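You operate a simulated robot arm through the tools that you are given. There is no shell and no other tool. Be economical: measure what you need, move in short steps, check, and stop when the job is done.

The job below is to be done with a simulated robot arm. You get a single attempt, and the scene is never put back.

TASK
Fetch the shaft coupling and set it on the yellow bearing.

Only the result counts: the job must be done as asked and must still hold three seconds after the hand-in. Knocking over, shifting, dropping, spilling or breaking anything else fails it.

THE ROBOT
A 7-joint arm with a two-finger parallel gripper, fixed in place. Base frame: the origin is at the foot of the arm, x ahead of it, y to its left, z up; the work surface is at about z = 0. Units: mm, rad, N and s.
With the tool pointing down near the work surface it reaches from about 240 to 620 mm from the base axis. Its first joint turns from -1.152 to 1.152 rad. Payload 2.6 kg.
The tool frame sits at the grasp point between the pads (the TCP): z along the fingers, y along the line on which they close. The tips reach 30 mm beyond it. Largest opening 94 mm; finger width 28, thickness 10; the body of the gripper, 50 by 96 mm, starts 55 mm behind the TCP.
Orientation is that of the tool frame in the base frame, as a unit quaternion [x, y, z, w]. With the fingers straight down and closing along the base's y, the tool's x points along the base's -x, its y along +y and its z along -z.

THE INTERFACE
- The arm moves only by the tool move_arm. Its argument "series" is a list of rows, each an object of numbers (a shift or turn left out is 0, a gripper value left out holds the last): "dx", "dy", "dz": the shift along the tool's x, y, z in units of 150 mm (1.0 is 150 mm); "spin": the turn about the tool's z in units of 180 degrees (1.0 is 180 degrees). In form: [{"dx": .., "dy": .., "dz": .., "spin": ..}, ...]. A call has 1 to 10 rows; each row is the pose to reach, as a shift and turn from the pose commanded when the call began, along the tool's axes at that moment. "gripper" is the gripper command, from -1 (fully open) to 1 (shut), values between in proportion, set as the call begins (left out, the last holds). A call with a number of a shift or a turn outside -1 to 1 is refused whole. Rows are played at 5 a second. More than 50 mm and 0.15 rad between two rows, or a gripper value outside its range, and nothing of the call is played. Where a pose cannot be reached the arm comes as near as it can. A force on the tool above 40 N (or 10 N above the force at the start of the call, whichever is more), or a blocked arm, ends the call early, and 0.2 s more pass. The fingers move at their own pace (about 72 mm/s each) and stop on an object; they squeeze with about 26 N. The grip force told is the motor's: it shows also when the fingers shut on nothing. Time passes only in rows, and 0.2 s behind the last, so rows that repeat a pose let the fingers close. The reply holds the time, the measured pose of the TCP, the force on the tool along the base axes, the opening and the grip force, in the units named above and with some noise, and new pictures: "pictures" is both (left out), scene, wrist or none.
- Cameras (640 x 400 px; columns grow to the right, rows downward): "scene" is fixed at [47.1, 456.2, 545.4]; the picture's right is [-0.56, -0.83, 0.00], its down [-0.61, 0.41, -0.67] and it looks along [0.56, -0.37, -0.74] (base axes); focal length 337 px, centre (320, 200). "wrist" rides on the gripper at [-37, 0, -58] in the tool frame; the picture's right is [0.00, -1.00, 0.00], its down [0.97, 0.00, -0.24] and it looks along [0.24, 0.00, 0.97] (tool axes); focal length 218 px, centre (320, 200).
- probe_pixels(camera, pixels): for up to 12 pixels [column, row] of the newest picture of that camera ("zoom" is the newest enlarged one), the place [x, y, z] in the base frame of the surface seen there, good to about 2 mm. It takes no simulated time.
- enlarge(camera, box): a new picture of the part [left, top, right, bottom] of that camera's present view, enlarged. It takes no simulated time.
- close_job(): hands the job in; it is judged then, once.

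Go step by step. Measure first, check grasps and placings, and put right what went wrong. The budget is 60 turns and 120 pictures, counting those below and the enlarged ones. Unless the task says otherwise, let go and move clear before handing in, and close with one line.

The tools are called as name(argument=value, ...) on one line, values as JSON. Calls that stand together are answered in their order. move_arm: Moves the arm, as the interface text tells. Its arguments: {"type":"object","properties":{"series":{"type":"array"},"gripper":{"type":"number"},"pictures":{"type":"string","enum":["both","scene","wrist","none"]}},"required":["series"]} The other tools are called the same way: probe_pixels (camera, pixels) gives the place of the surface under pixels of a picture; enlarge (camera, box) takes an enlarged picture of a part of a camera's view; close_job () hands the job in.

At the start:

```text
t: 0.0
ee_pos: [224.0, 283.8, 268.2]
orientation: [0.0, 1.0, 0.0, 0.0]
force: [-0.1, -0.3, 0.7]
opening: 94.0
finger_force: 0.1
```

scene: 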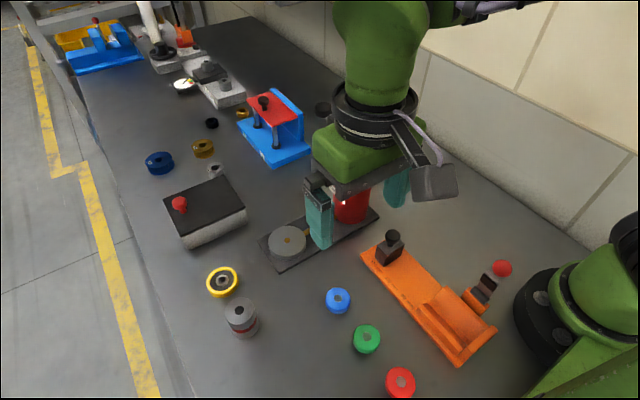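
wrist: 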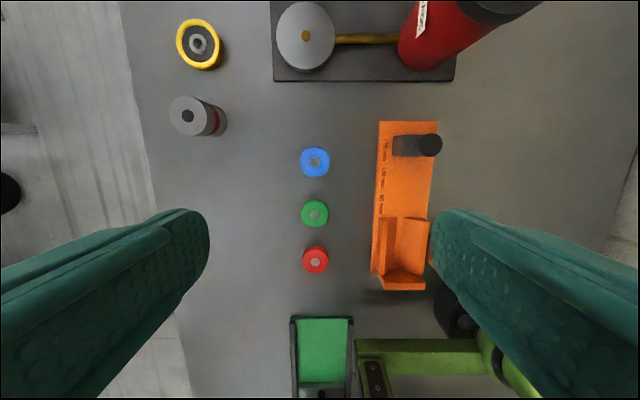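

The grey cylinder with the red band (scene ~(241,317)) looks like the coupling, and the yellow-ringed bearing is at ~(222,281). I'll enlarge and measure both.

enlarge(camera="scene", box=[180, 250, 300, 350])

probe_pixels(camera="wrist", pixels=[[188, 116], [172, 116], [188, 99], [188, 133], [203, 116], [200, 44], [179, 44], [222, 44], [200, 22], [200, 67], [190, 44], [224, 120]])

probe_pixels(camera="scene", pixels=[[241, 310], [228, 312], [255, 310], [240, 299], [240, 323], [242, 333], [222, 281], [208, 282], [236, 281], [222, 268], [222, 292], [222, 275]])

```text
4.00 times, centred on (240, 300) of scene
```

zoom: 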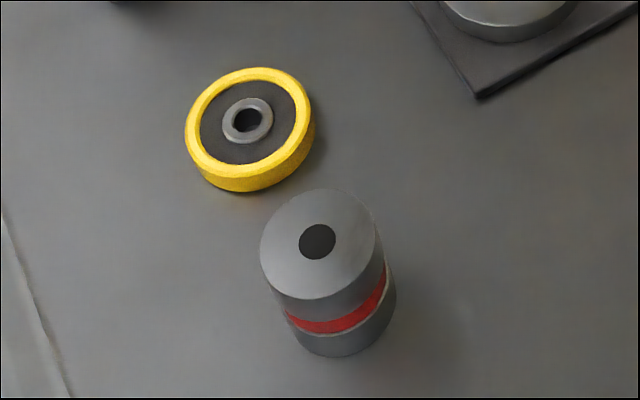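

```text
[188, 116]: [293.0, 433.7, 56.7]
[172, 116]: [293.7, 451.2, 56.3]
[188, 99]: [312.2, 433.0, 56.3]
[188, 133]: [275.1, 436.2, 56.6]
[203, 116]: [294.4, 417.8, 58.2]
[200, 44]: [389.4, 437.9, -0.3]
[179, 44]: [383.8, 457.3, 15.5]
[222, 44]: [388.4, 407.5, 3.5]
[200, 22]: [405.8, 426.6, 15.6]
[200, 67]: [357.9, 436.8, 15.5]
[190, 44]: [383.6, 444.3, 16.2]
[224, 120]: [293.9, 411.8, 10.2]
```

```text
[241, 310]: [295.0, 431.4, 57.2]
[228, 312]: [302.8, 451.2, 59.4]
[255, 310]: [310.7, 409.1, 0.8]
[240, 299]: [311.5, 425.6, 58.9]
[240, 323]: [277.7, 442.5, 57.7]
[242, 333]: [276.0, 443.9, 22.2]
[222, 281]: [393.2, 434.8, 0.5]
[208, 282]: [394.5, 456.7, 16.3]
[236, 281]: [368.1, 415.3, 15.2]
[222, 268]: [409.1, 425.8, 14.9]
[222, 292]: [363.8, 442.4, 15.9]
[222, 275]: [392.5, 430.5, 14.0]
```

probe_pixels(camera="zoom", pixels=[[190, 132], [309, 106], [256, 71], [240, 173], [226, 120], [270, 120], [264, 245], [374, 235], [325, 193], [312, 294], [215, 125], [248, 150]])

```text
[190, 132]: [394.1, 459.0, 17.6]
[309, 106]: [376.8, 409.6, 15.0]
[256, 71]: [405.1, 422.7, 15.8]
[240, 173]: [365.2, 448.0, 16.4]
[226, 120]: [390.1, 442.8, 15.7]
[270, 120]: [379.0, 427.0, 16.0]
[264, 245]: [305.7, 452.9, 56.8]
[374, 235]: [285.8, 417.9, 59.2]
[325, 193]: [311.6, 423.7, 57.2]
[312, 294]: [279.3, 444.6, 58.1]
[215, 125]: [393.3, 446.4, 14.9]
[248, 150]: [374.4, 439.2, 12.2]
```

The coupling's top centre measures (295, 435, 57), about 40 mm across. The bearing's centre is (385, 435) with its rim at z≈16. I'll move above the coupling at the present height.

move_arm(series=[{"dx": -0.1, "dy": 0.2}, {"dx": -0.2, "dy": 0.4}, {"dx": -0.3, "dy": 0.6}, {"dx": -0.4, "dy": 0.8}, {"dx": -0.473, "dy": 1.0}, {"dx": -0.473, "dy": 1.0, "dz": 0.2}, {"dx": -0.473, "dy": 1.0, "dz": 0.4}, {"dx": -0.473, "dy": 1.0, "dz": 0.6}, {"dx": -0.473, "dy": 1.0, "dz": 0.8}, {"dx": -0.473, "dy": 1.0, "dz": 0.8}], gripper=-1)

```text
t: 2.2
ee_pos: [297.5, 431.6, 145.4]
orientation: [0.0, 1.0, 0.0, 0.0]
force: [-0.3, 0.1, -0.6]
opening: 94.2
finger_force: 0.0
```

scene: 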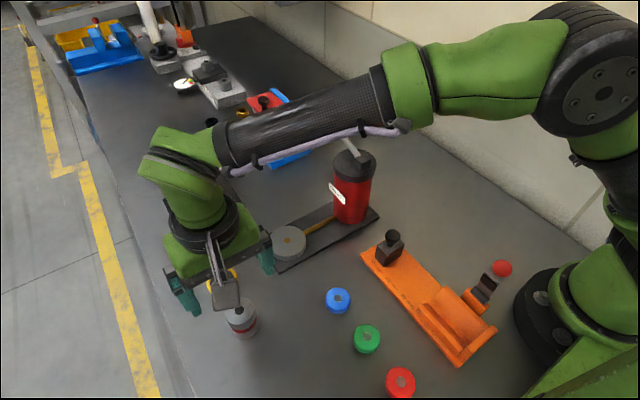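
wrist: 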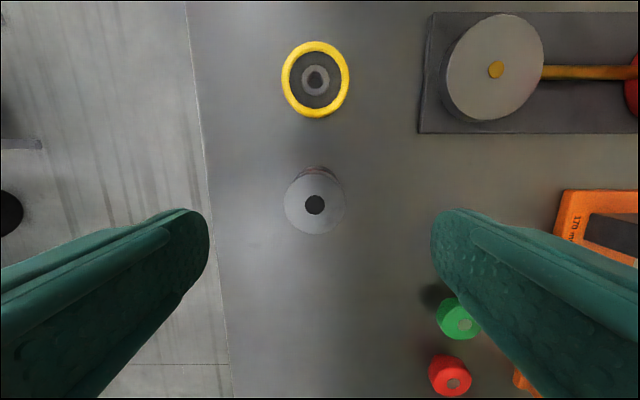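

The hand is above the coupling, whose top is at wrist (315,203), but the measured pose is a few mm off the command. I'll re-measure both from here.

probe_pixels(camera="wrist", pixels=[[288, 203], [342, 203], [315, 180], [315, 230], [284, 79], [347, 79], [315, 44], [315, 114], [304, 79], [327, 79]])

move_arm(series=[{}], pictures="none")

```text
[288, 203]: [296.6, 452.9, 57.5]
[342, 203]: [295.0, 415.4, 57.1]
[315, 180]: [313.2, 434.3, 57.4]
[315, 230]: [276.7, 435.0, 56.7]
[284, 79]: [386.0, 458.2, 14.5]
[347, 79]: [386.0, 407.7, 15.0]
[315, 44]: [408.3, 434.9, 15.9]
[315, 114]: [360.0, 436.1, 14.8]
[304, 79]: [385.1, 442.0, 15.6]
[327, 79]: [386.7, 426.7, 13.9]
```

```text
t: 2.6
ee_pos: [296.8, 431.2, 146.4]
orientation: [0.0, 1.0, 0.0, 0.0]
force: [-0.3, -0.2, -0.3]
opening: 93.9
finger_force: 0.1
```

The coupling is at (295, 434.5) and the bearing at (385.5, 434). I'll correct by about (-2, +3) mm and descend to z≈42.

move_arm(series=[{"dx": 0.013, "dy": 0.021, "dz": 0.0}, {"dx": 0.013, "dy": 0.021, "dz": 0.2}, {"dx": 0.013, "dy": 0.021, "dz": 0.4}, {"dx": 0.013, "dy": 0.021, "dz": 0.55}, {"dx": 0.013, "dy": 0.021, "dz": 0.693}, {"dx": 0.013, "dy": 0.021, "dz": 0.693}])

```text
t: 4.0
ee_pos: [295.3, 434.0, 44.8]
orientation: [0.0, 1.0, 0.0, 0.0]
force: [-0.9, -0.3, 0.0]
opening: 93.6
finger_force: 0.1
```

scene: 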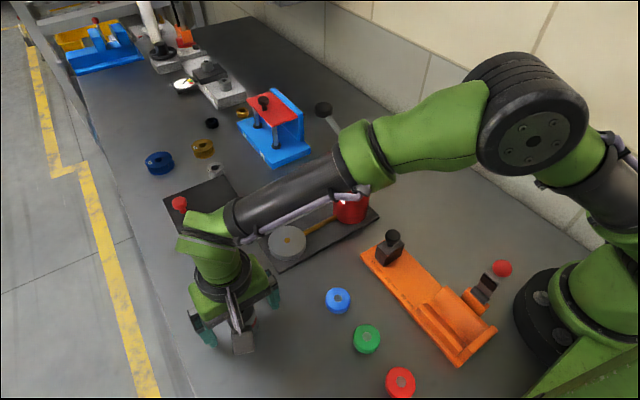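
wrist: 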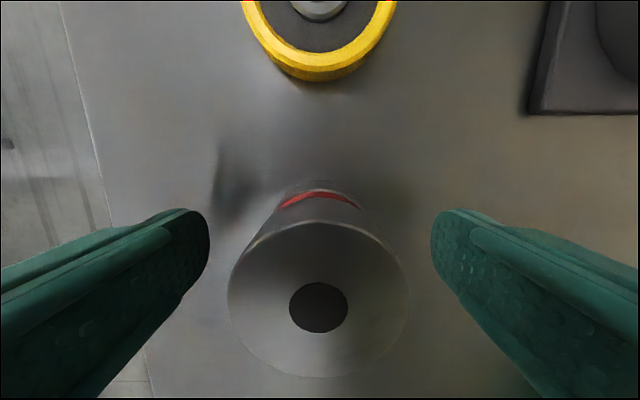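

The TCP is at (295.3, 434.0, 44.8), centred on the coupling, which shows between the pads in the wrist view. I'll close the fingers.

move_arm(series=[{}, {}, {}, {}, {}, {}], gripper=1, pictures="wrist")

```text
t: 5.4
ee_pos: [295.0, 435.9, 43.7]
orientation: [0.0, 1.0, 0.0, -0.001]
force: [-0.3, 0.4, 0.7]
opening: 43.5
finger_force: 25.6
```

wrist: 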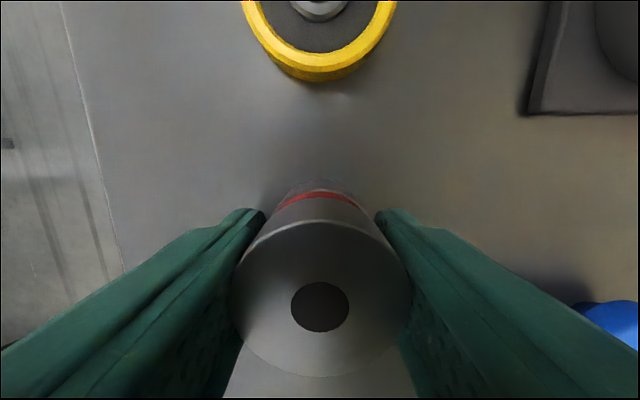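

It is gripped: opening 43.5 mm with 25.6 N. I'll lift it about 50 mm and check.

move_arm(series=[{"dz": -0.08}, {"dz": -0.16}, {"dz": -0.25}, {"dz": -0.33}, {"dz": -0.33}])

```text
t: 6.6
ee_pos: [293.1, 436.9, 91.9]
orientation: [0.0, 1.0, 0.0, 0.0]
force: [0.7, 0.0, -1.7]
opening: 43.3
finger_force: 25.7
```

scene: 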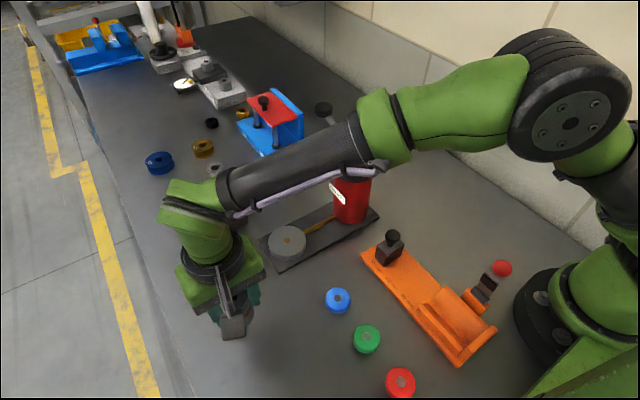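
wrist: 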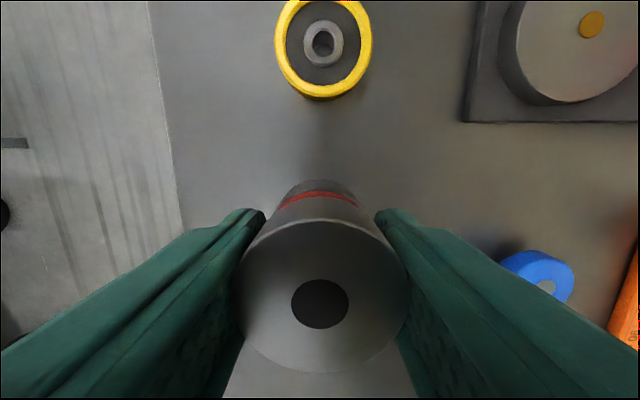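

The coupling rose with the hand. Next I'll move about 92 mm ahead in x, over the bearing.

move_arm(series=[{"dx": -0.12}, {"dx": -0.25}, {"dx": -0.38}, {"dx": -0.5}, {"dx": -0.61, "dy": -0.012}, {"dx": -0.61, "dy": -0.012}, {"dx": -0.61, "dy": -0.012}])

```text
t: 8.2
ee_pos: [385.6, 436.9, 93.8]
orientation: [0.0, 1.0, 0.001, 0.0]
force: [-0.1, -0.1, -1.6]
opening: 43.2
finger_force: 26.2
```

scene: 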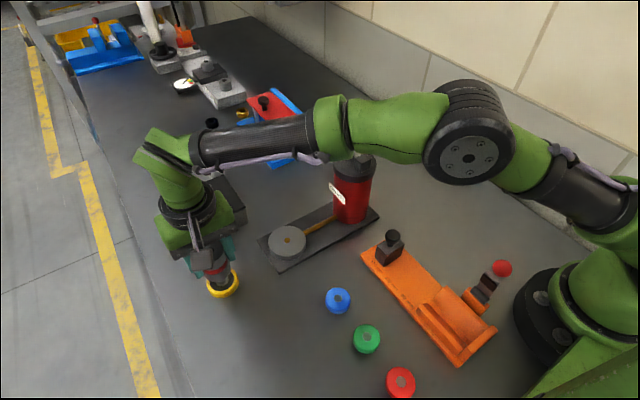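
wrist: 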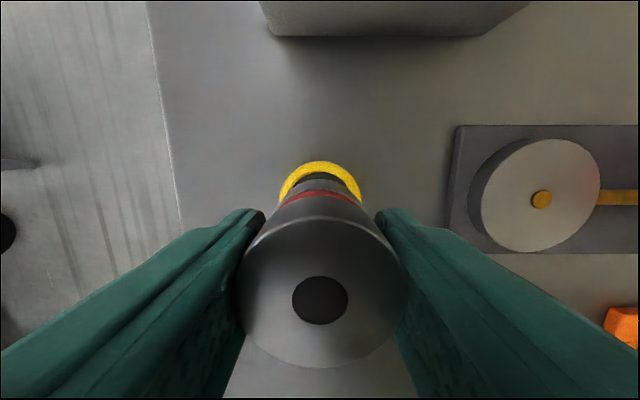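

The coupling hangs over the bearing, with the yellow ring at wrist (320,170). I'll check its top centre, and how near the dark box ahead is, before lowering.

probe_pixels(camera="wrist", pixels=[[320, 235], [320, 345], [262, 300], [382, 300], [320, 164], [283, 190], [360, 195], [400, 36], [400, 5]])

enlarge(camera="scene", box=[160, 210, 280, 310])

```text
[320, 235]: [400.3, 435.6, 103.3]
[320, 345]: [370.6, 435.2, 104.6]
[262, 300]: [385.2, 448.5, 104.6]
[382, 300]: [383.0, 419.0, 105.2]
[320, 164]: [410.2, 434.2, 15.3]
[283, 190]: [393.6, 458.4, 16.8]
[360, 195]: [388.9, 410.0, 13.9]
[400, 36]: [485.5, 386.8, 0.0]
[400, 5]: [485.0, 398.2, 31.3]
```

```text
4.00 times, centred on (220, 260) of scene
```

zoom: 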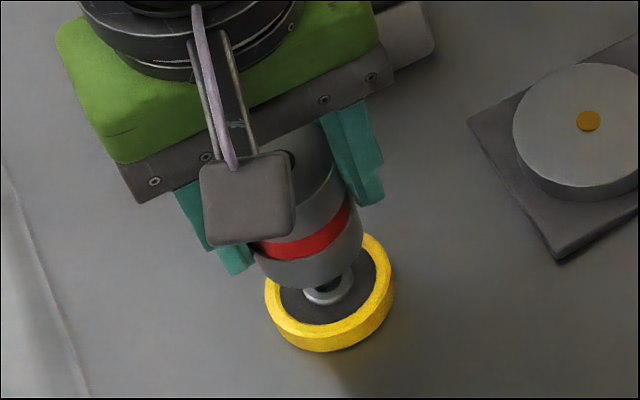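

The coupling's centre is at about (385, 436) and the bearing's at (385.5, 434.3). Its underside is at z≈47 and the box is 100 mm away. I'll shift -2 mm in y and lower 26 mm.

move_arm(series=[{"dy": -0.013}, {"dy": -0.013, "dz": 0.06}, {"dy": -0.013, "dz": 0.12}, {"dy": -0.013, "dz": 0.175}, {"dy": -0.013, "dz": 0.175}])

enlarge(camera="scene", box=[160, 210, 280, 310])

```text
t: 9.4
ee_pos: [383.2, 431.4, 66.3]
orientation: [0.0, 1.0, 0.0, 0.0]
force: [-0.6, 0.2, -2.5]
opening: 43.0
finger_force: 26.1
```

scene: 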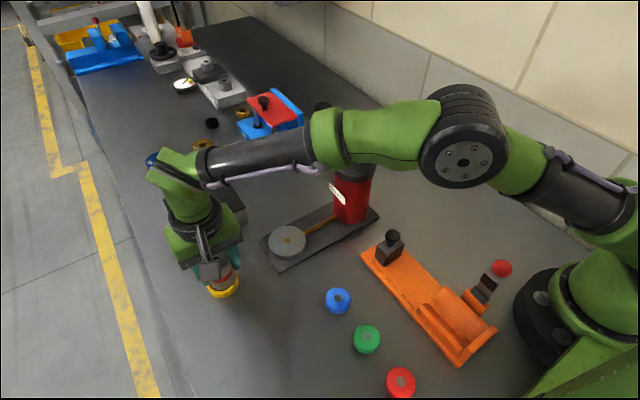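
wrist: 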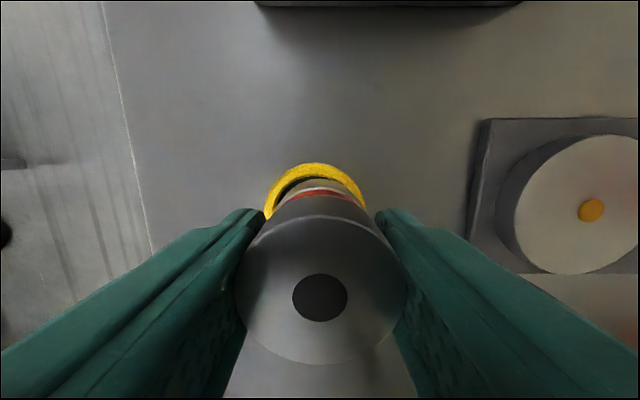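

```text
4.00 times, centred on (220, 260) of scene
```

zoom: 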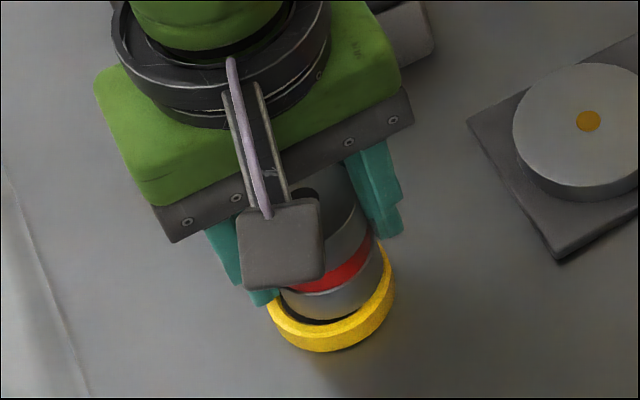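

The y move overshot: TCP (383.2, 431.4), with the ring centred at wrist column ~315 and the coupling at 320. I'll correct by +3 mm in y and +2 mm in x before touching down.

move_arm(series=[{"dx": -0.015, "dy": 0.02}, {"dx": -0.015, "dy": 0.02}, {"dx": -0.015, "dy": 0.02}], pictures="wrist")

enlarge(camera="wrist", box=[224, 130, 416, 250])

probe_pixels(camera="wrist", pixels=[[320, 225], [320, 350], [250, 300], [392, 300]])

```text
t: 10.2
ee_pos: [384.8, 436.0, 68.4]
orientation: [0.0, 1.0, 0.0, 0.0]
force: [-0.6, 0.5, -1.9]
opening: 43.3
finger_force: 25.8
```

wrist: 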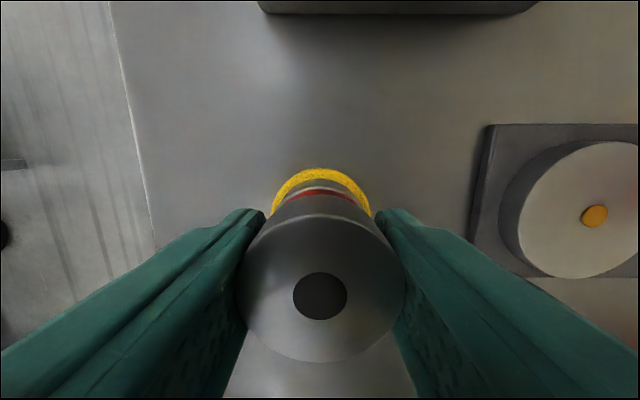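

```text
3.33 times, centred on (320, 190) of wrist
```

zoom: 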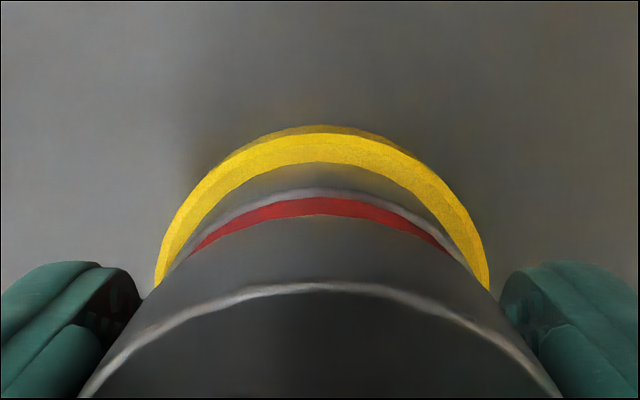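

```text
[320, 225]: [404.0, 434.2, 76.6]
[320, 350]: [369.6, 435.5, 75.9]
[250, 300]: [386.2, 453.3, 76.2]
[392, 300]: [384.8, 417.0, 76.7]
```

The coupling now looks centred in the yellow ring, which spans 272–371 in the wrist view. Its top is at 76.3, so the underside is ~3 mm above the bearing; I'll lower it slowly.

move_arm(series=[{"dz": 0.008}, {"dz": 0.016}, {"dz": 0.02}, {"dz": 0.02}], pictures="wrist")

probe_pixels(camera="wrist", pixels=[[320, 225], [320, 350], [250, 300], [392, 300]])

```text
t: 11.2
ee_pos: [387.6, 434.3, 63.9]
orientation: [0.0, 1.0, 0.0, -0.001]
force: [-0.3, -0.2, 1.1]
opening: 43.1
finger_force: 26.3
```

wrist: 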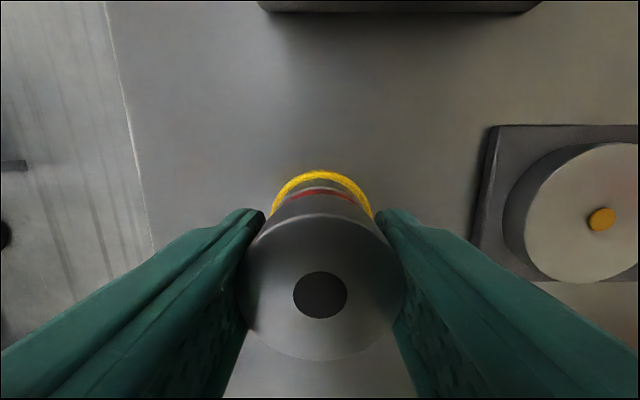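

```text
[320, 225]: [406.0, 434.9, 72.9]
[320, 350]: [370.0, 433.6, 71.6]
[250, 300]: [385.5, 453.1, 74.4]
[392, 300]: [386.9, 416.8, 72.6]
```

Top at ~73 (16 + 57) and the force has turned from -2 to +1 N, so it is touching. One tiny nudge will confirm it.

move_arm(series=[{"dz": 0.005}, {"dz": 0.005}], pictures="none")

```text
t: 11.8
ee_pos: [388.4, 435.2, 64.7]
orientation: [0.0, 1.0, 0.001, 0.001]
force: [-1.0, -1.9, 6.5]
opening: 43.5
finger_force: 26.0
```

A 6.5 N push confirms it is seated, so I'll open the fingers.

move_arm(series=[{}, {}, {}, {}], gripper=-0.8, pictures="both")

```text
t: 12.8
ee_pos: [386.7, 435.8, 62.7]
orientation: [0.0, 1.0, 0.0, -0.001]
force: [-0.2, 0.3, -0.3]
opening: 84.7
finger_force: 0.1
```

scene: 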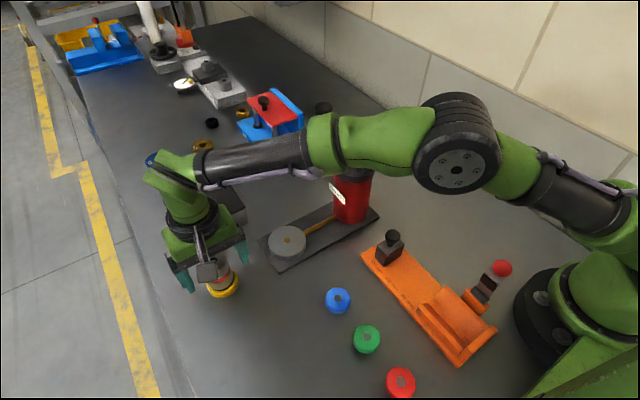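
wrist: 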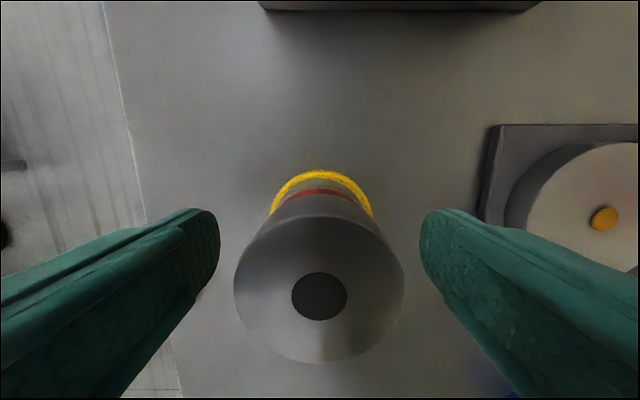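

The fingers are clear of the coupling, which stands upright. I'll rise straight up and then check.

move_arm(series=[{"dz": -0.1}, {"dz": -0.25}, {"dz": -0.45}, {"dz": -0.7}, {"dz": -0.95}, {"dx": 0.3, "dz": -0.95}, {"dx": 0.6, "dz": -0.95}, {"dx": 0.9, "dz": -0.95}, {"dx": 0.9, "dz": -0.95}])

enlarge(camera="scene", box=[160, 220, 280, 320])

```text
t: 14.8
ee_pos: [251.4, 434.5, 205.9]
orientation: [0.0, 1.0, 0.0, 0.0]
force: [0.1, 0.3, -0.6]
opening: 84.3
finger_force: 0.1
```

scene: 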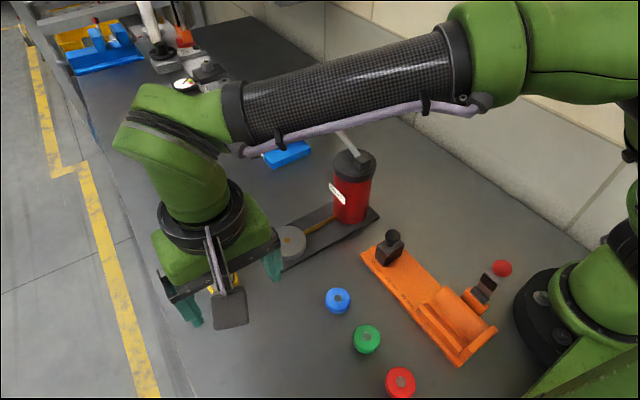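
wrist: 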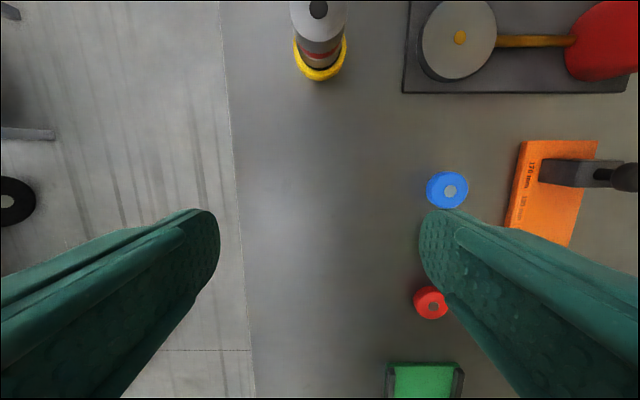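

```text
4.00 times, centred on (220, 270) of scene
```

zoom: 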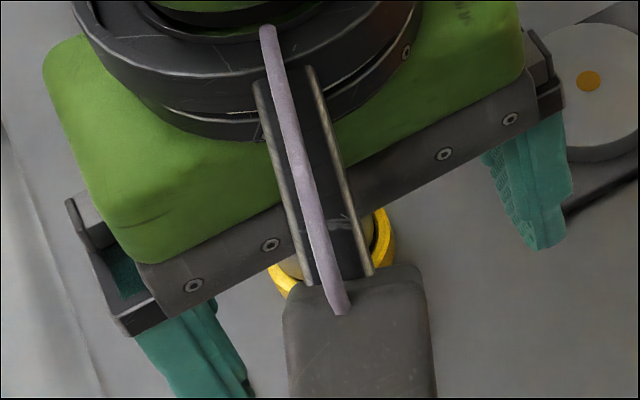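

The wrist view shows the coupling upright within the yellow ring at (320,40), and the hand is clear. Other objects look undisturbed, so I'm handing in.

close_job()

```text
The job is handed in.
```

The shaft coupling is standing upright and centred on the yellow bearing, the gripper is open and clear of it, and the job is handed in.
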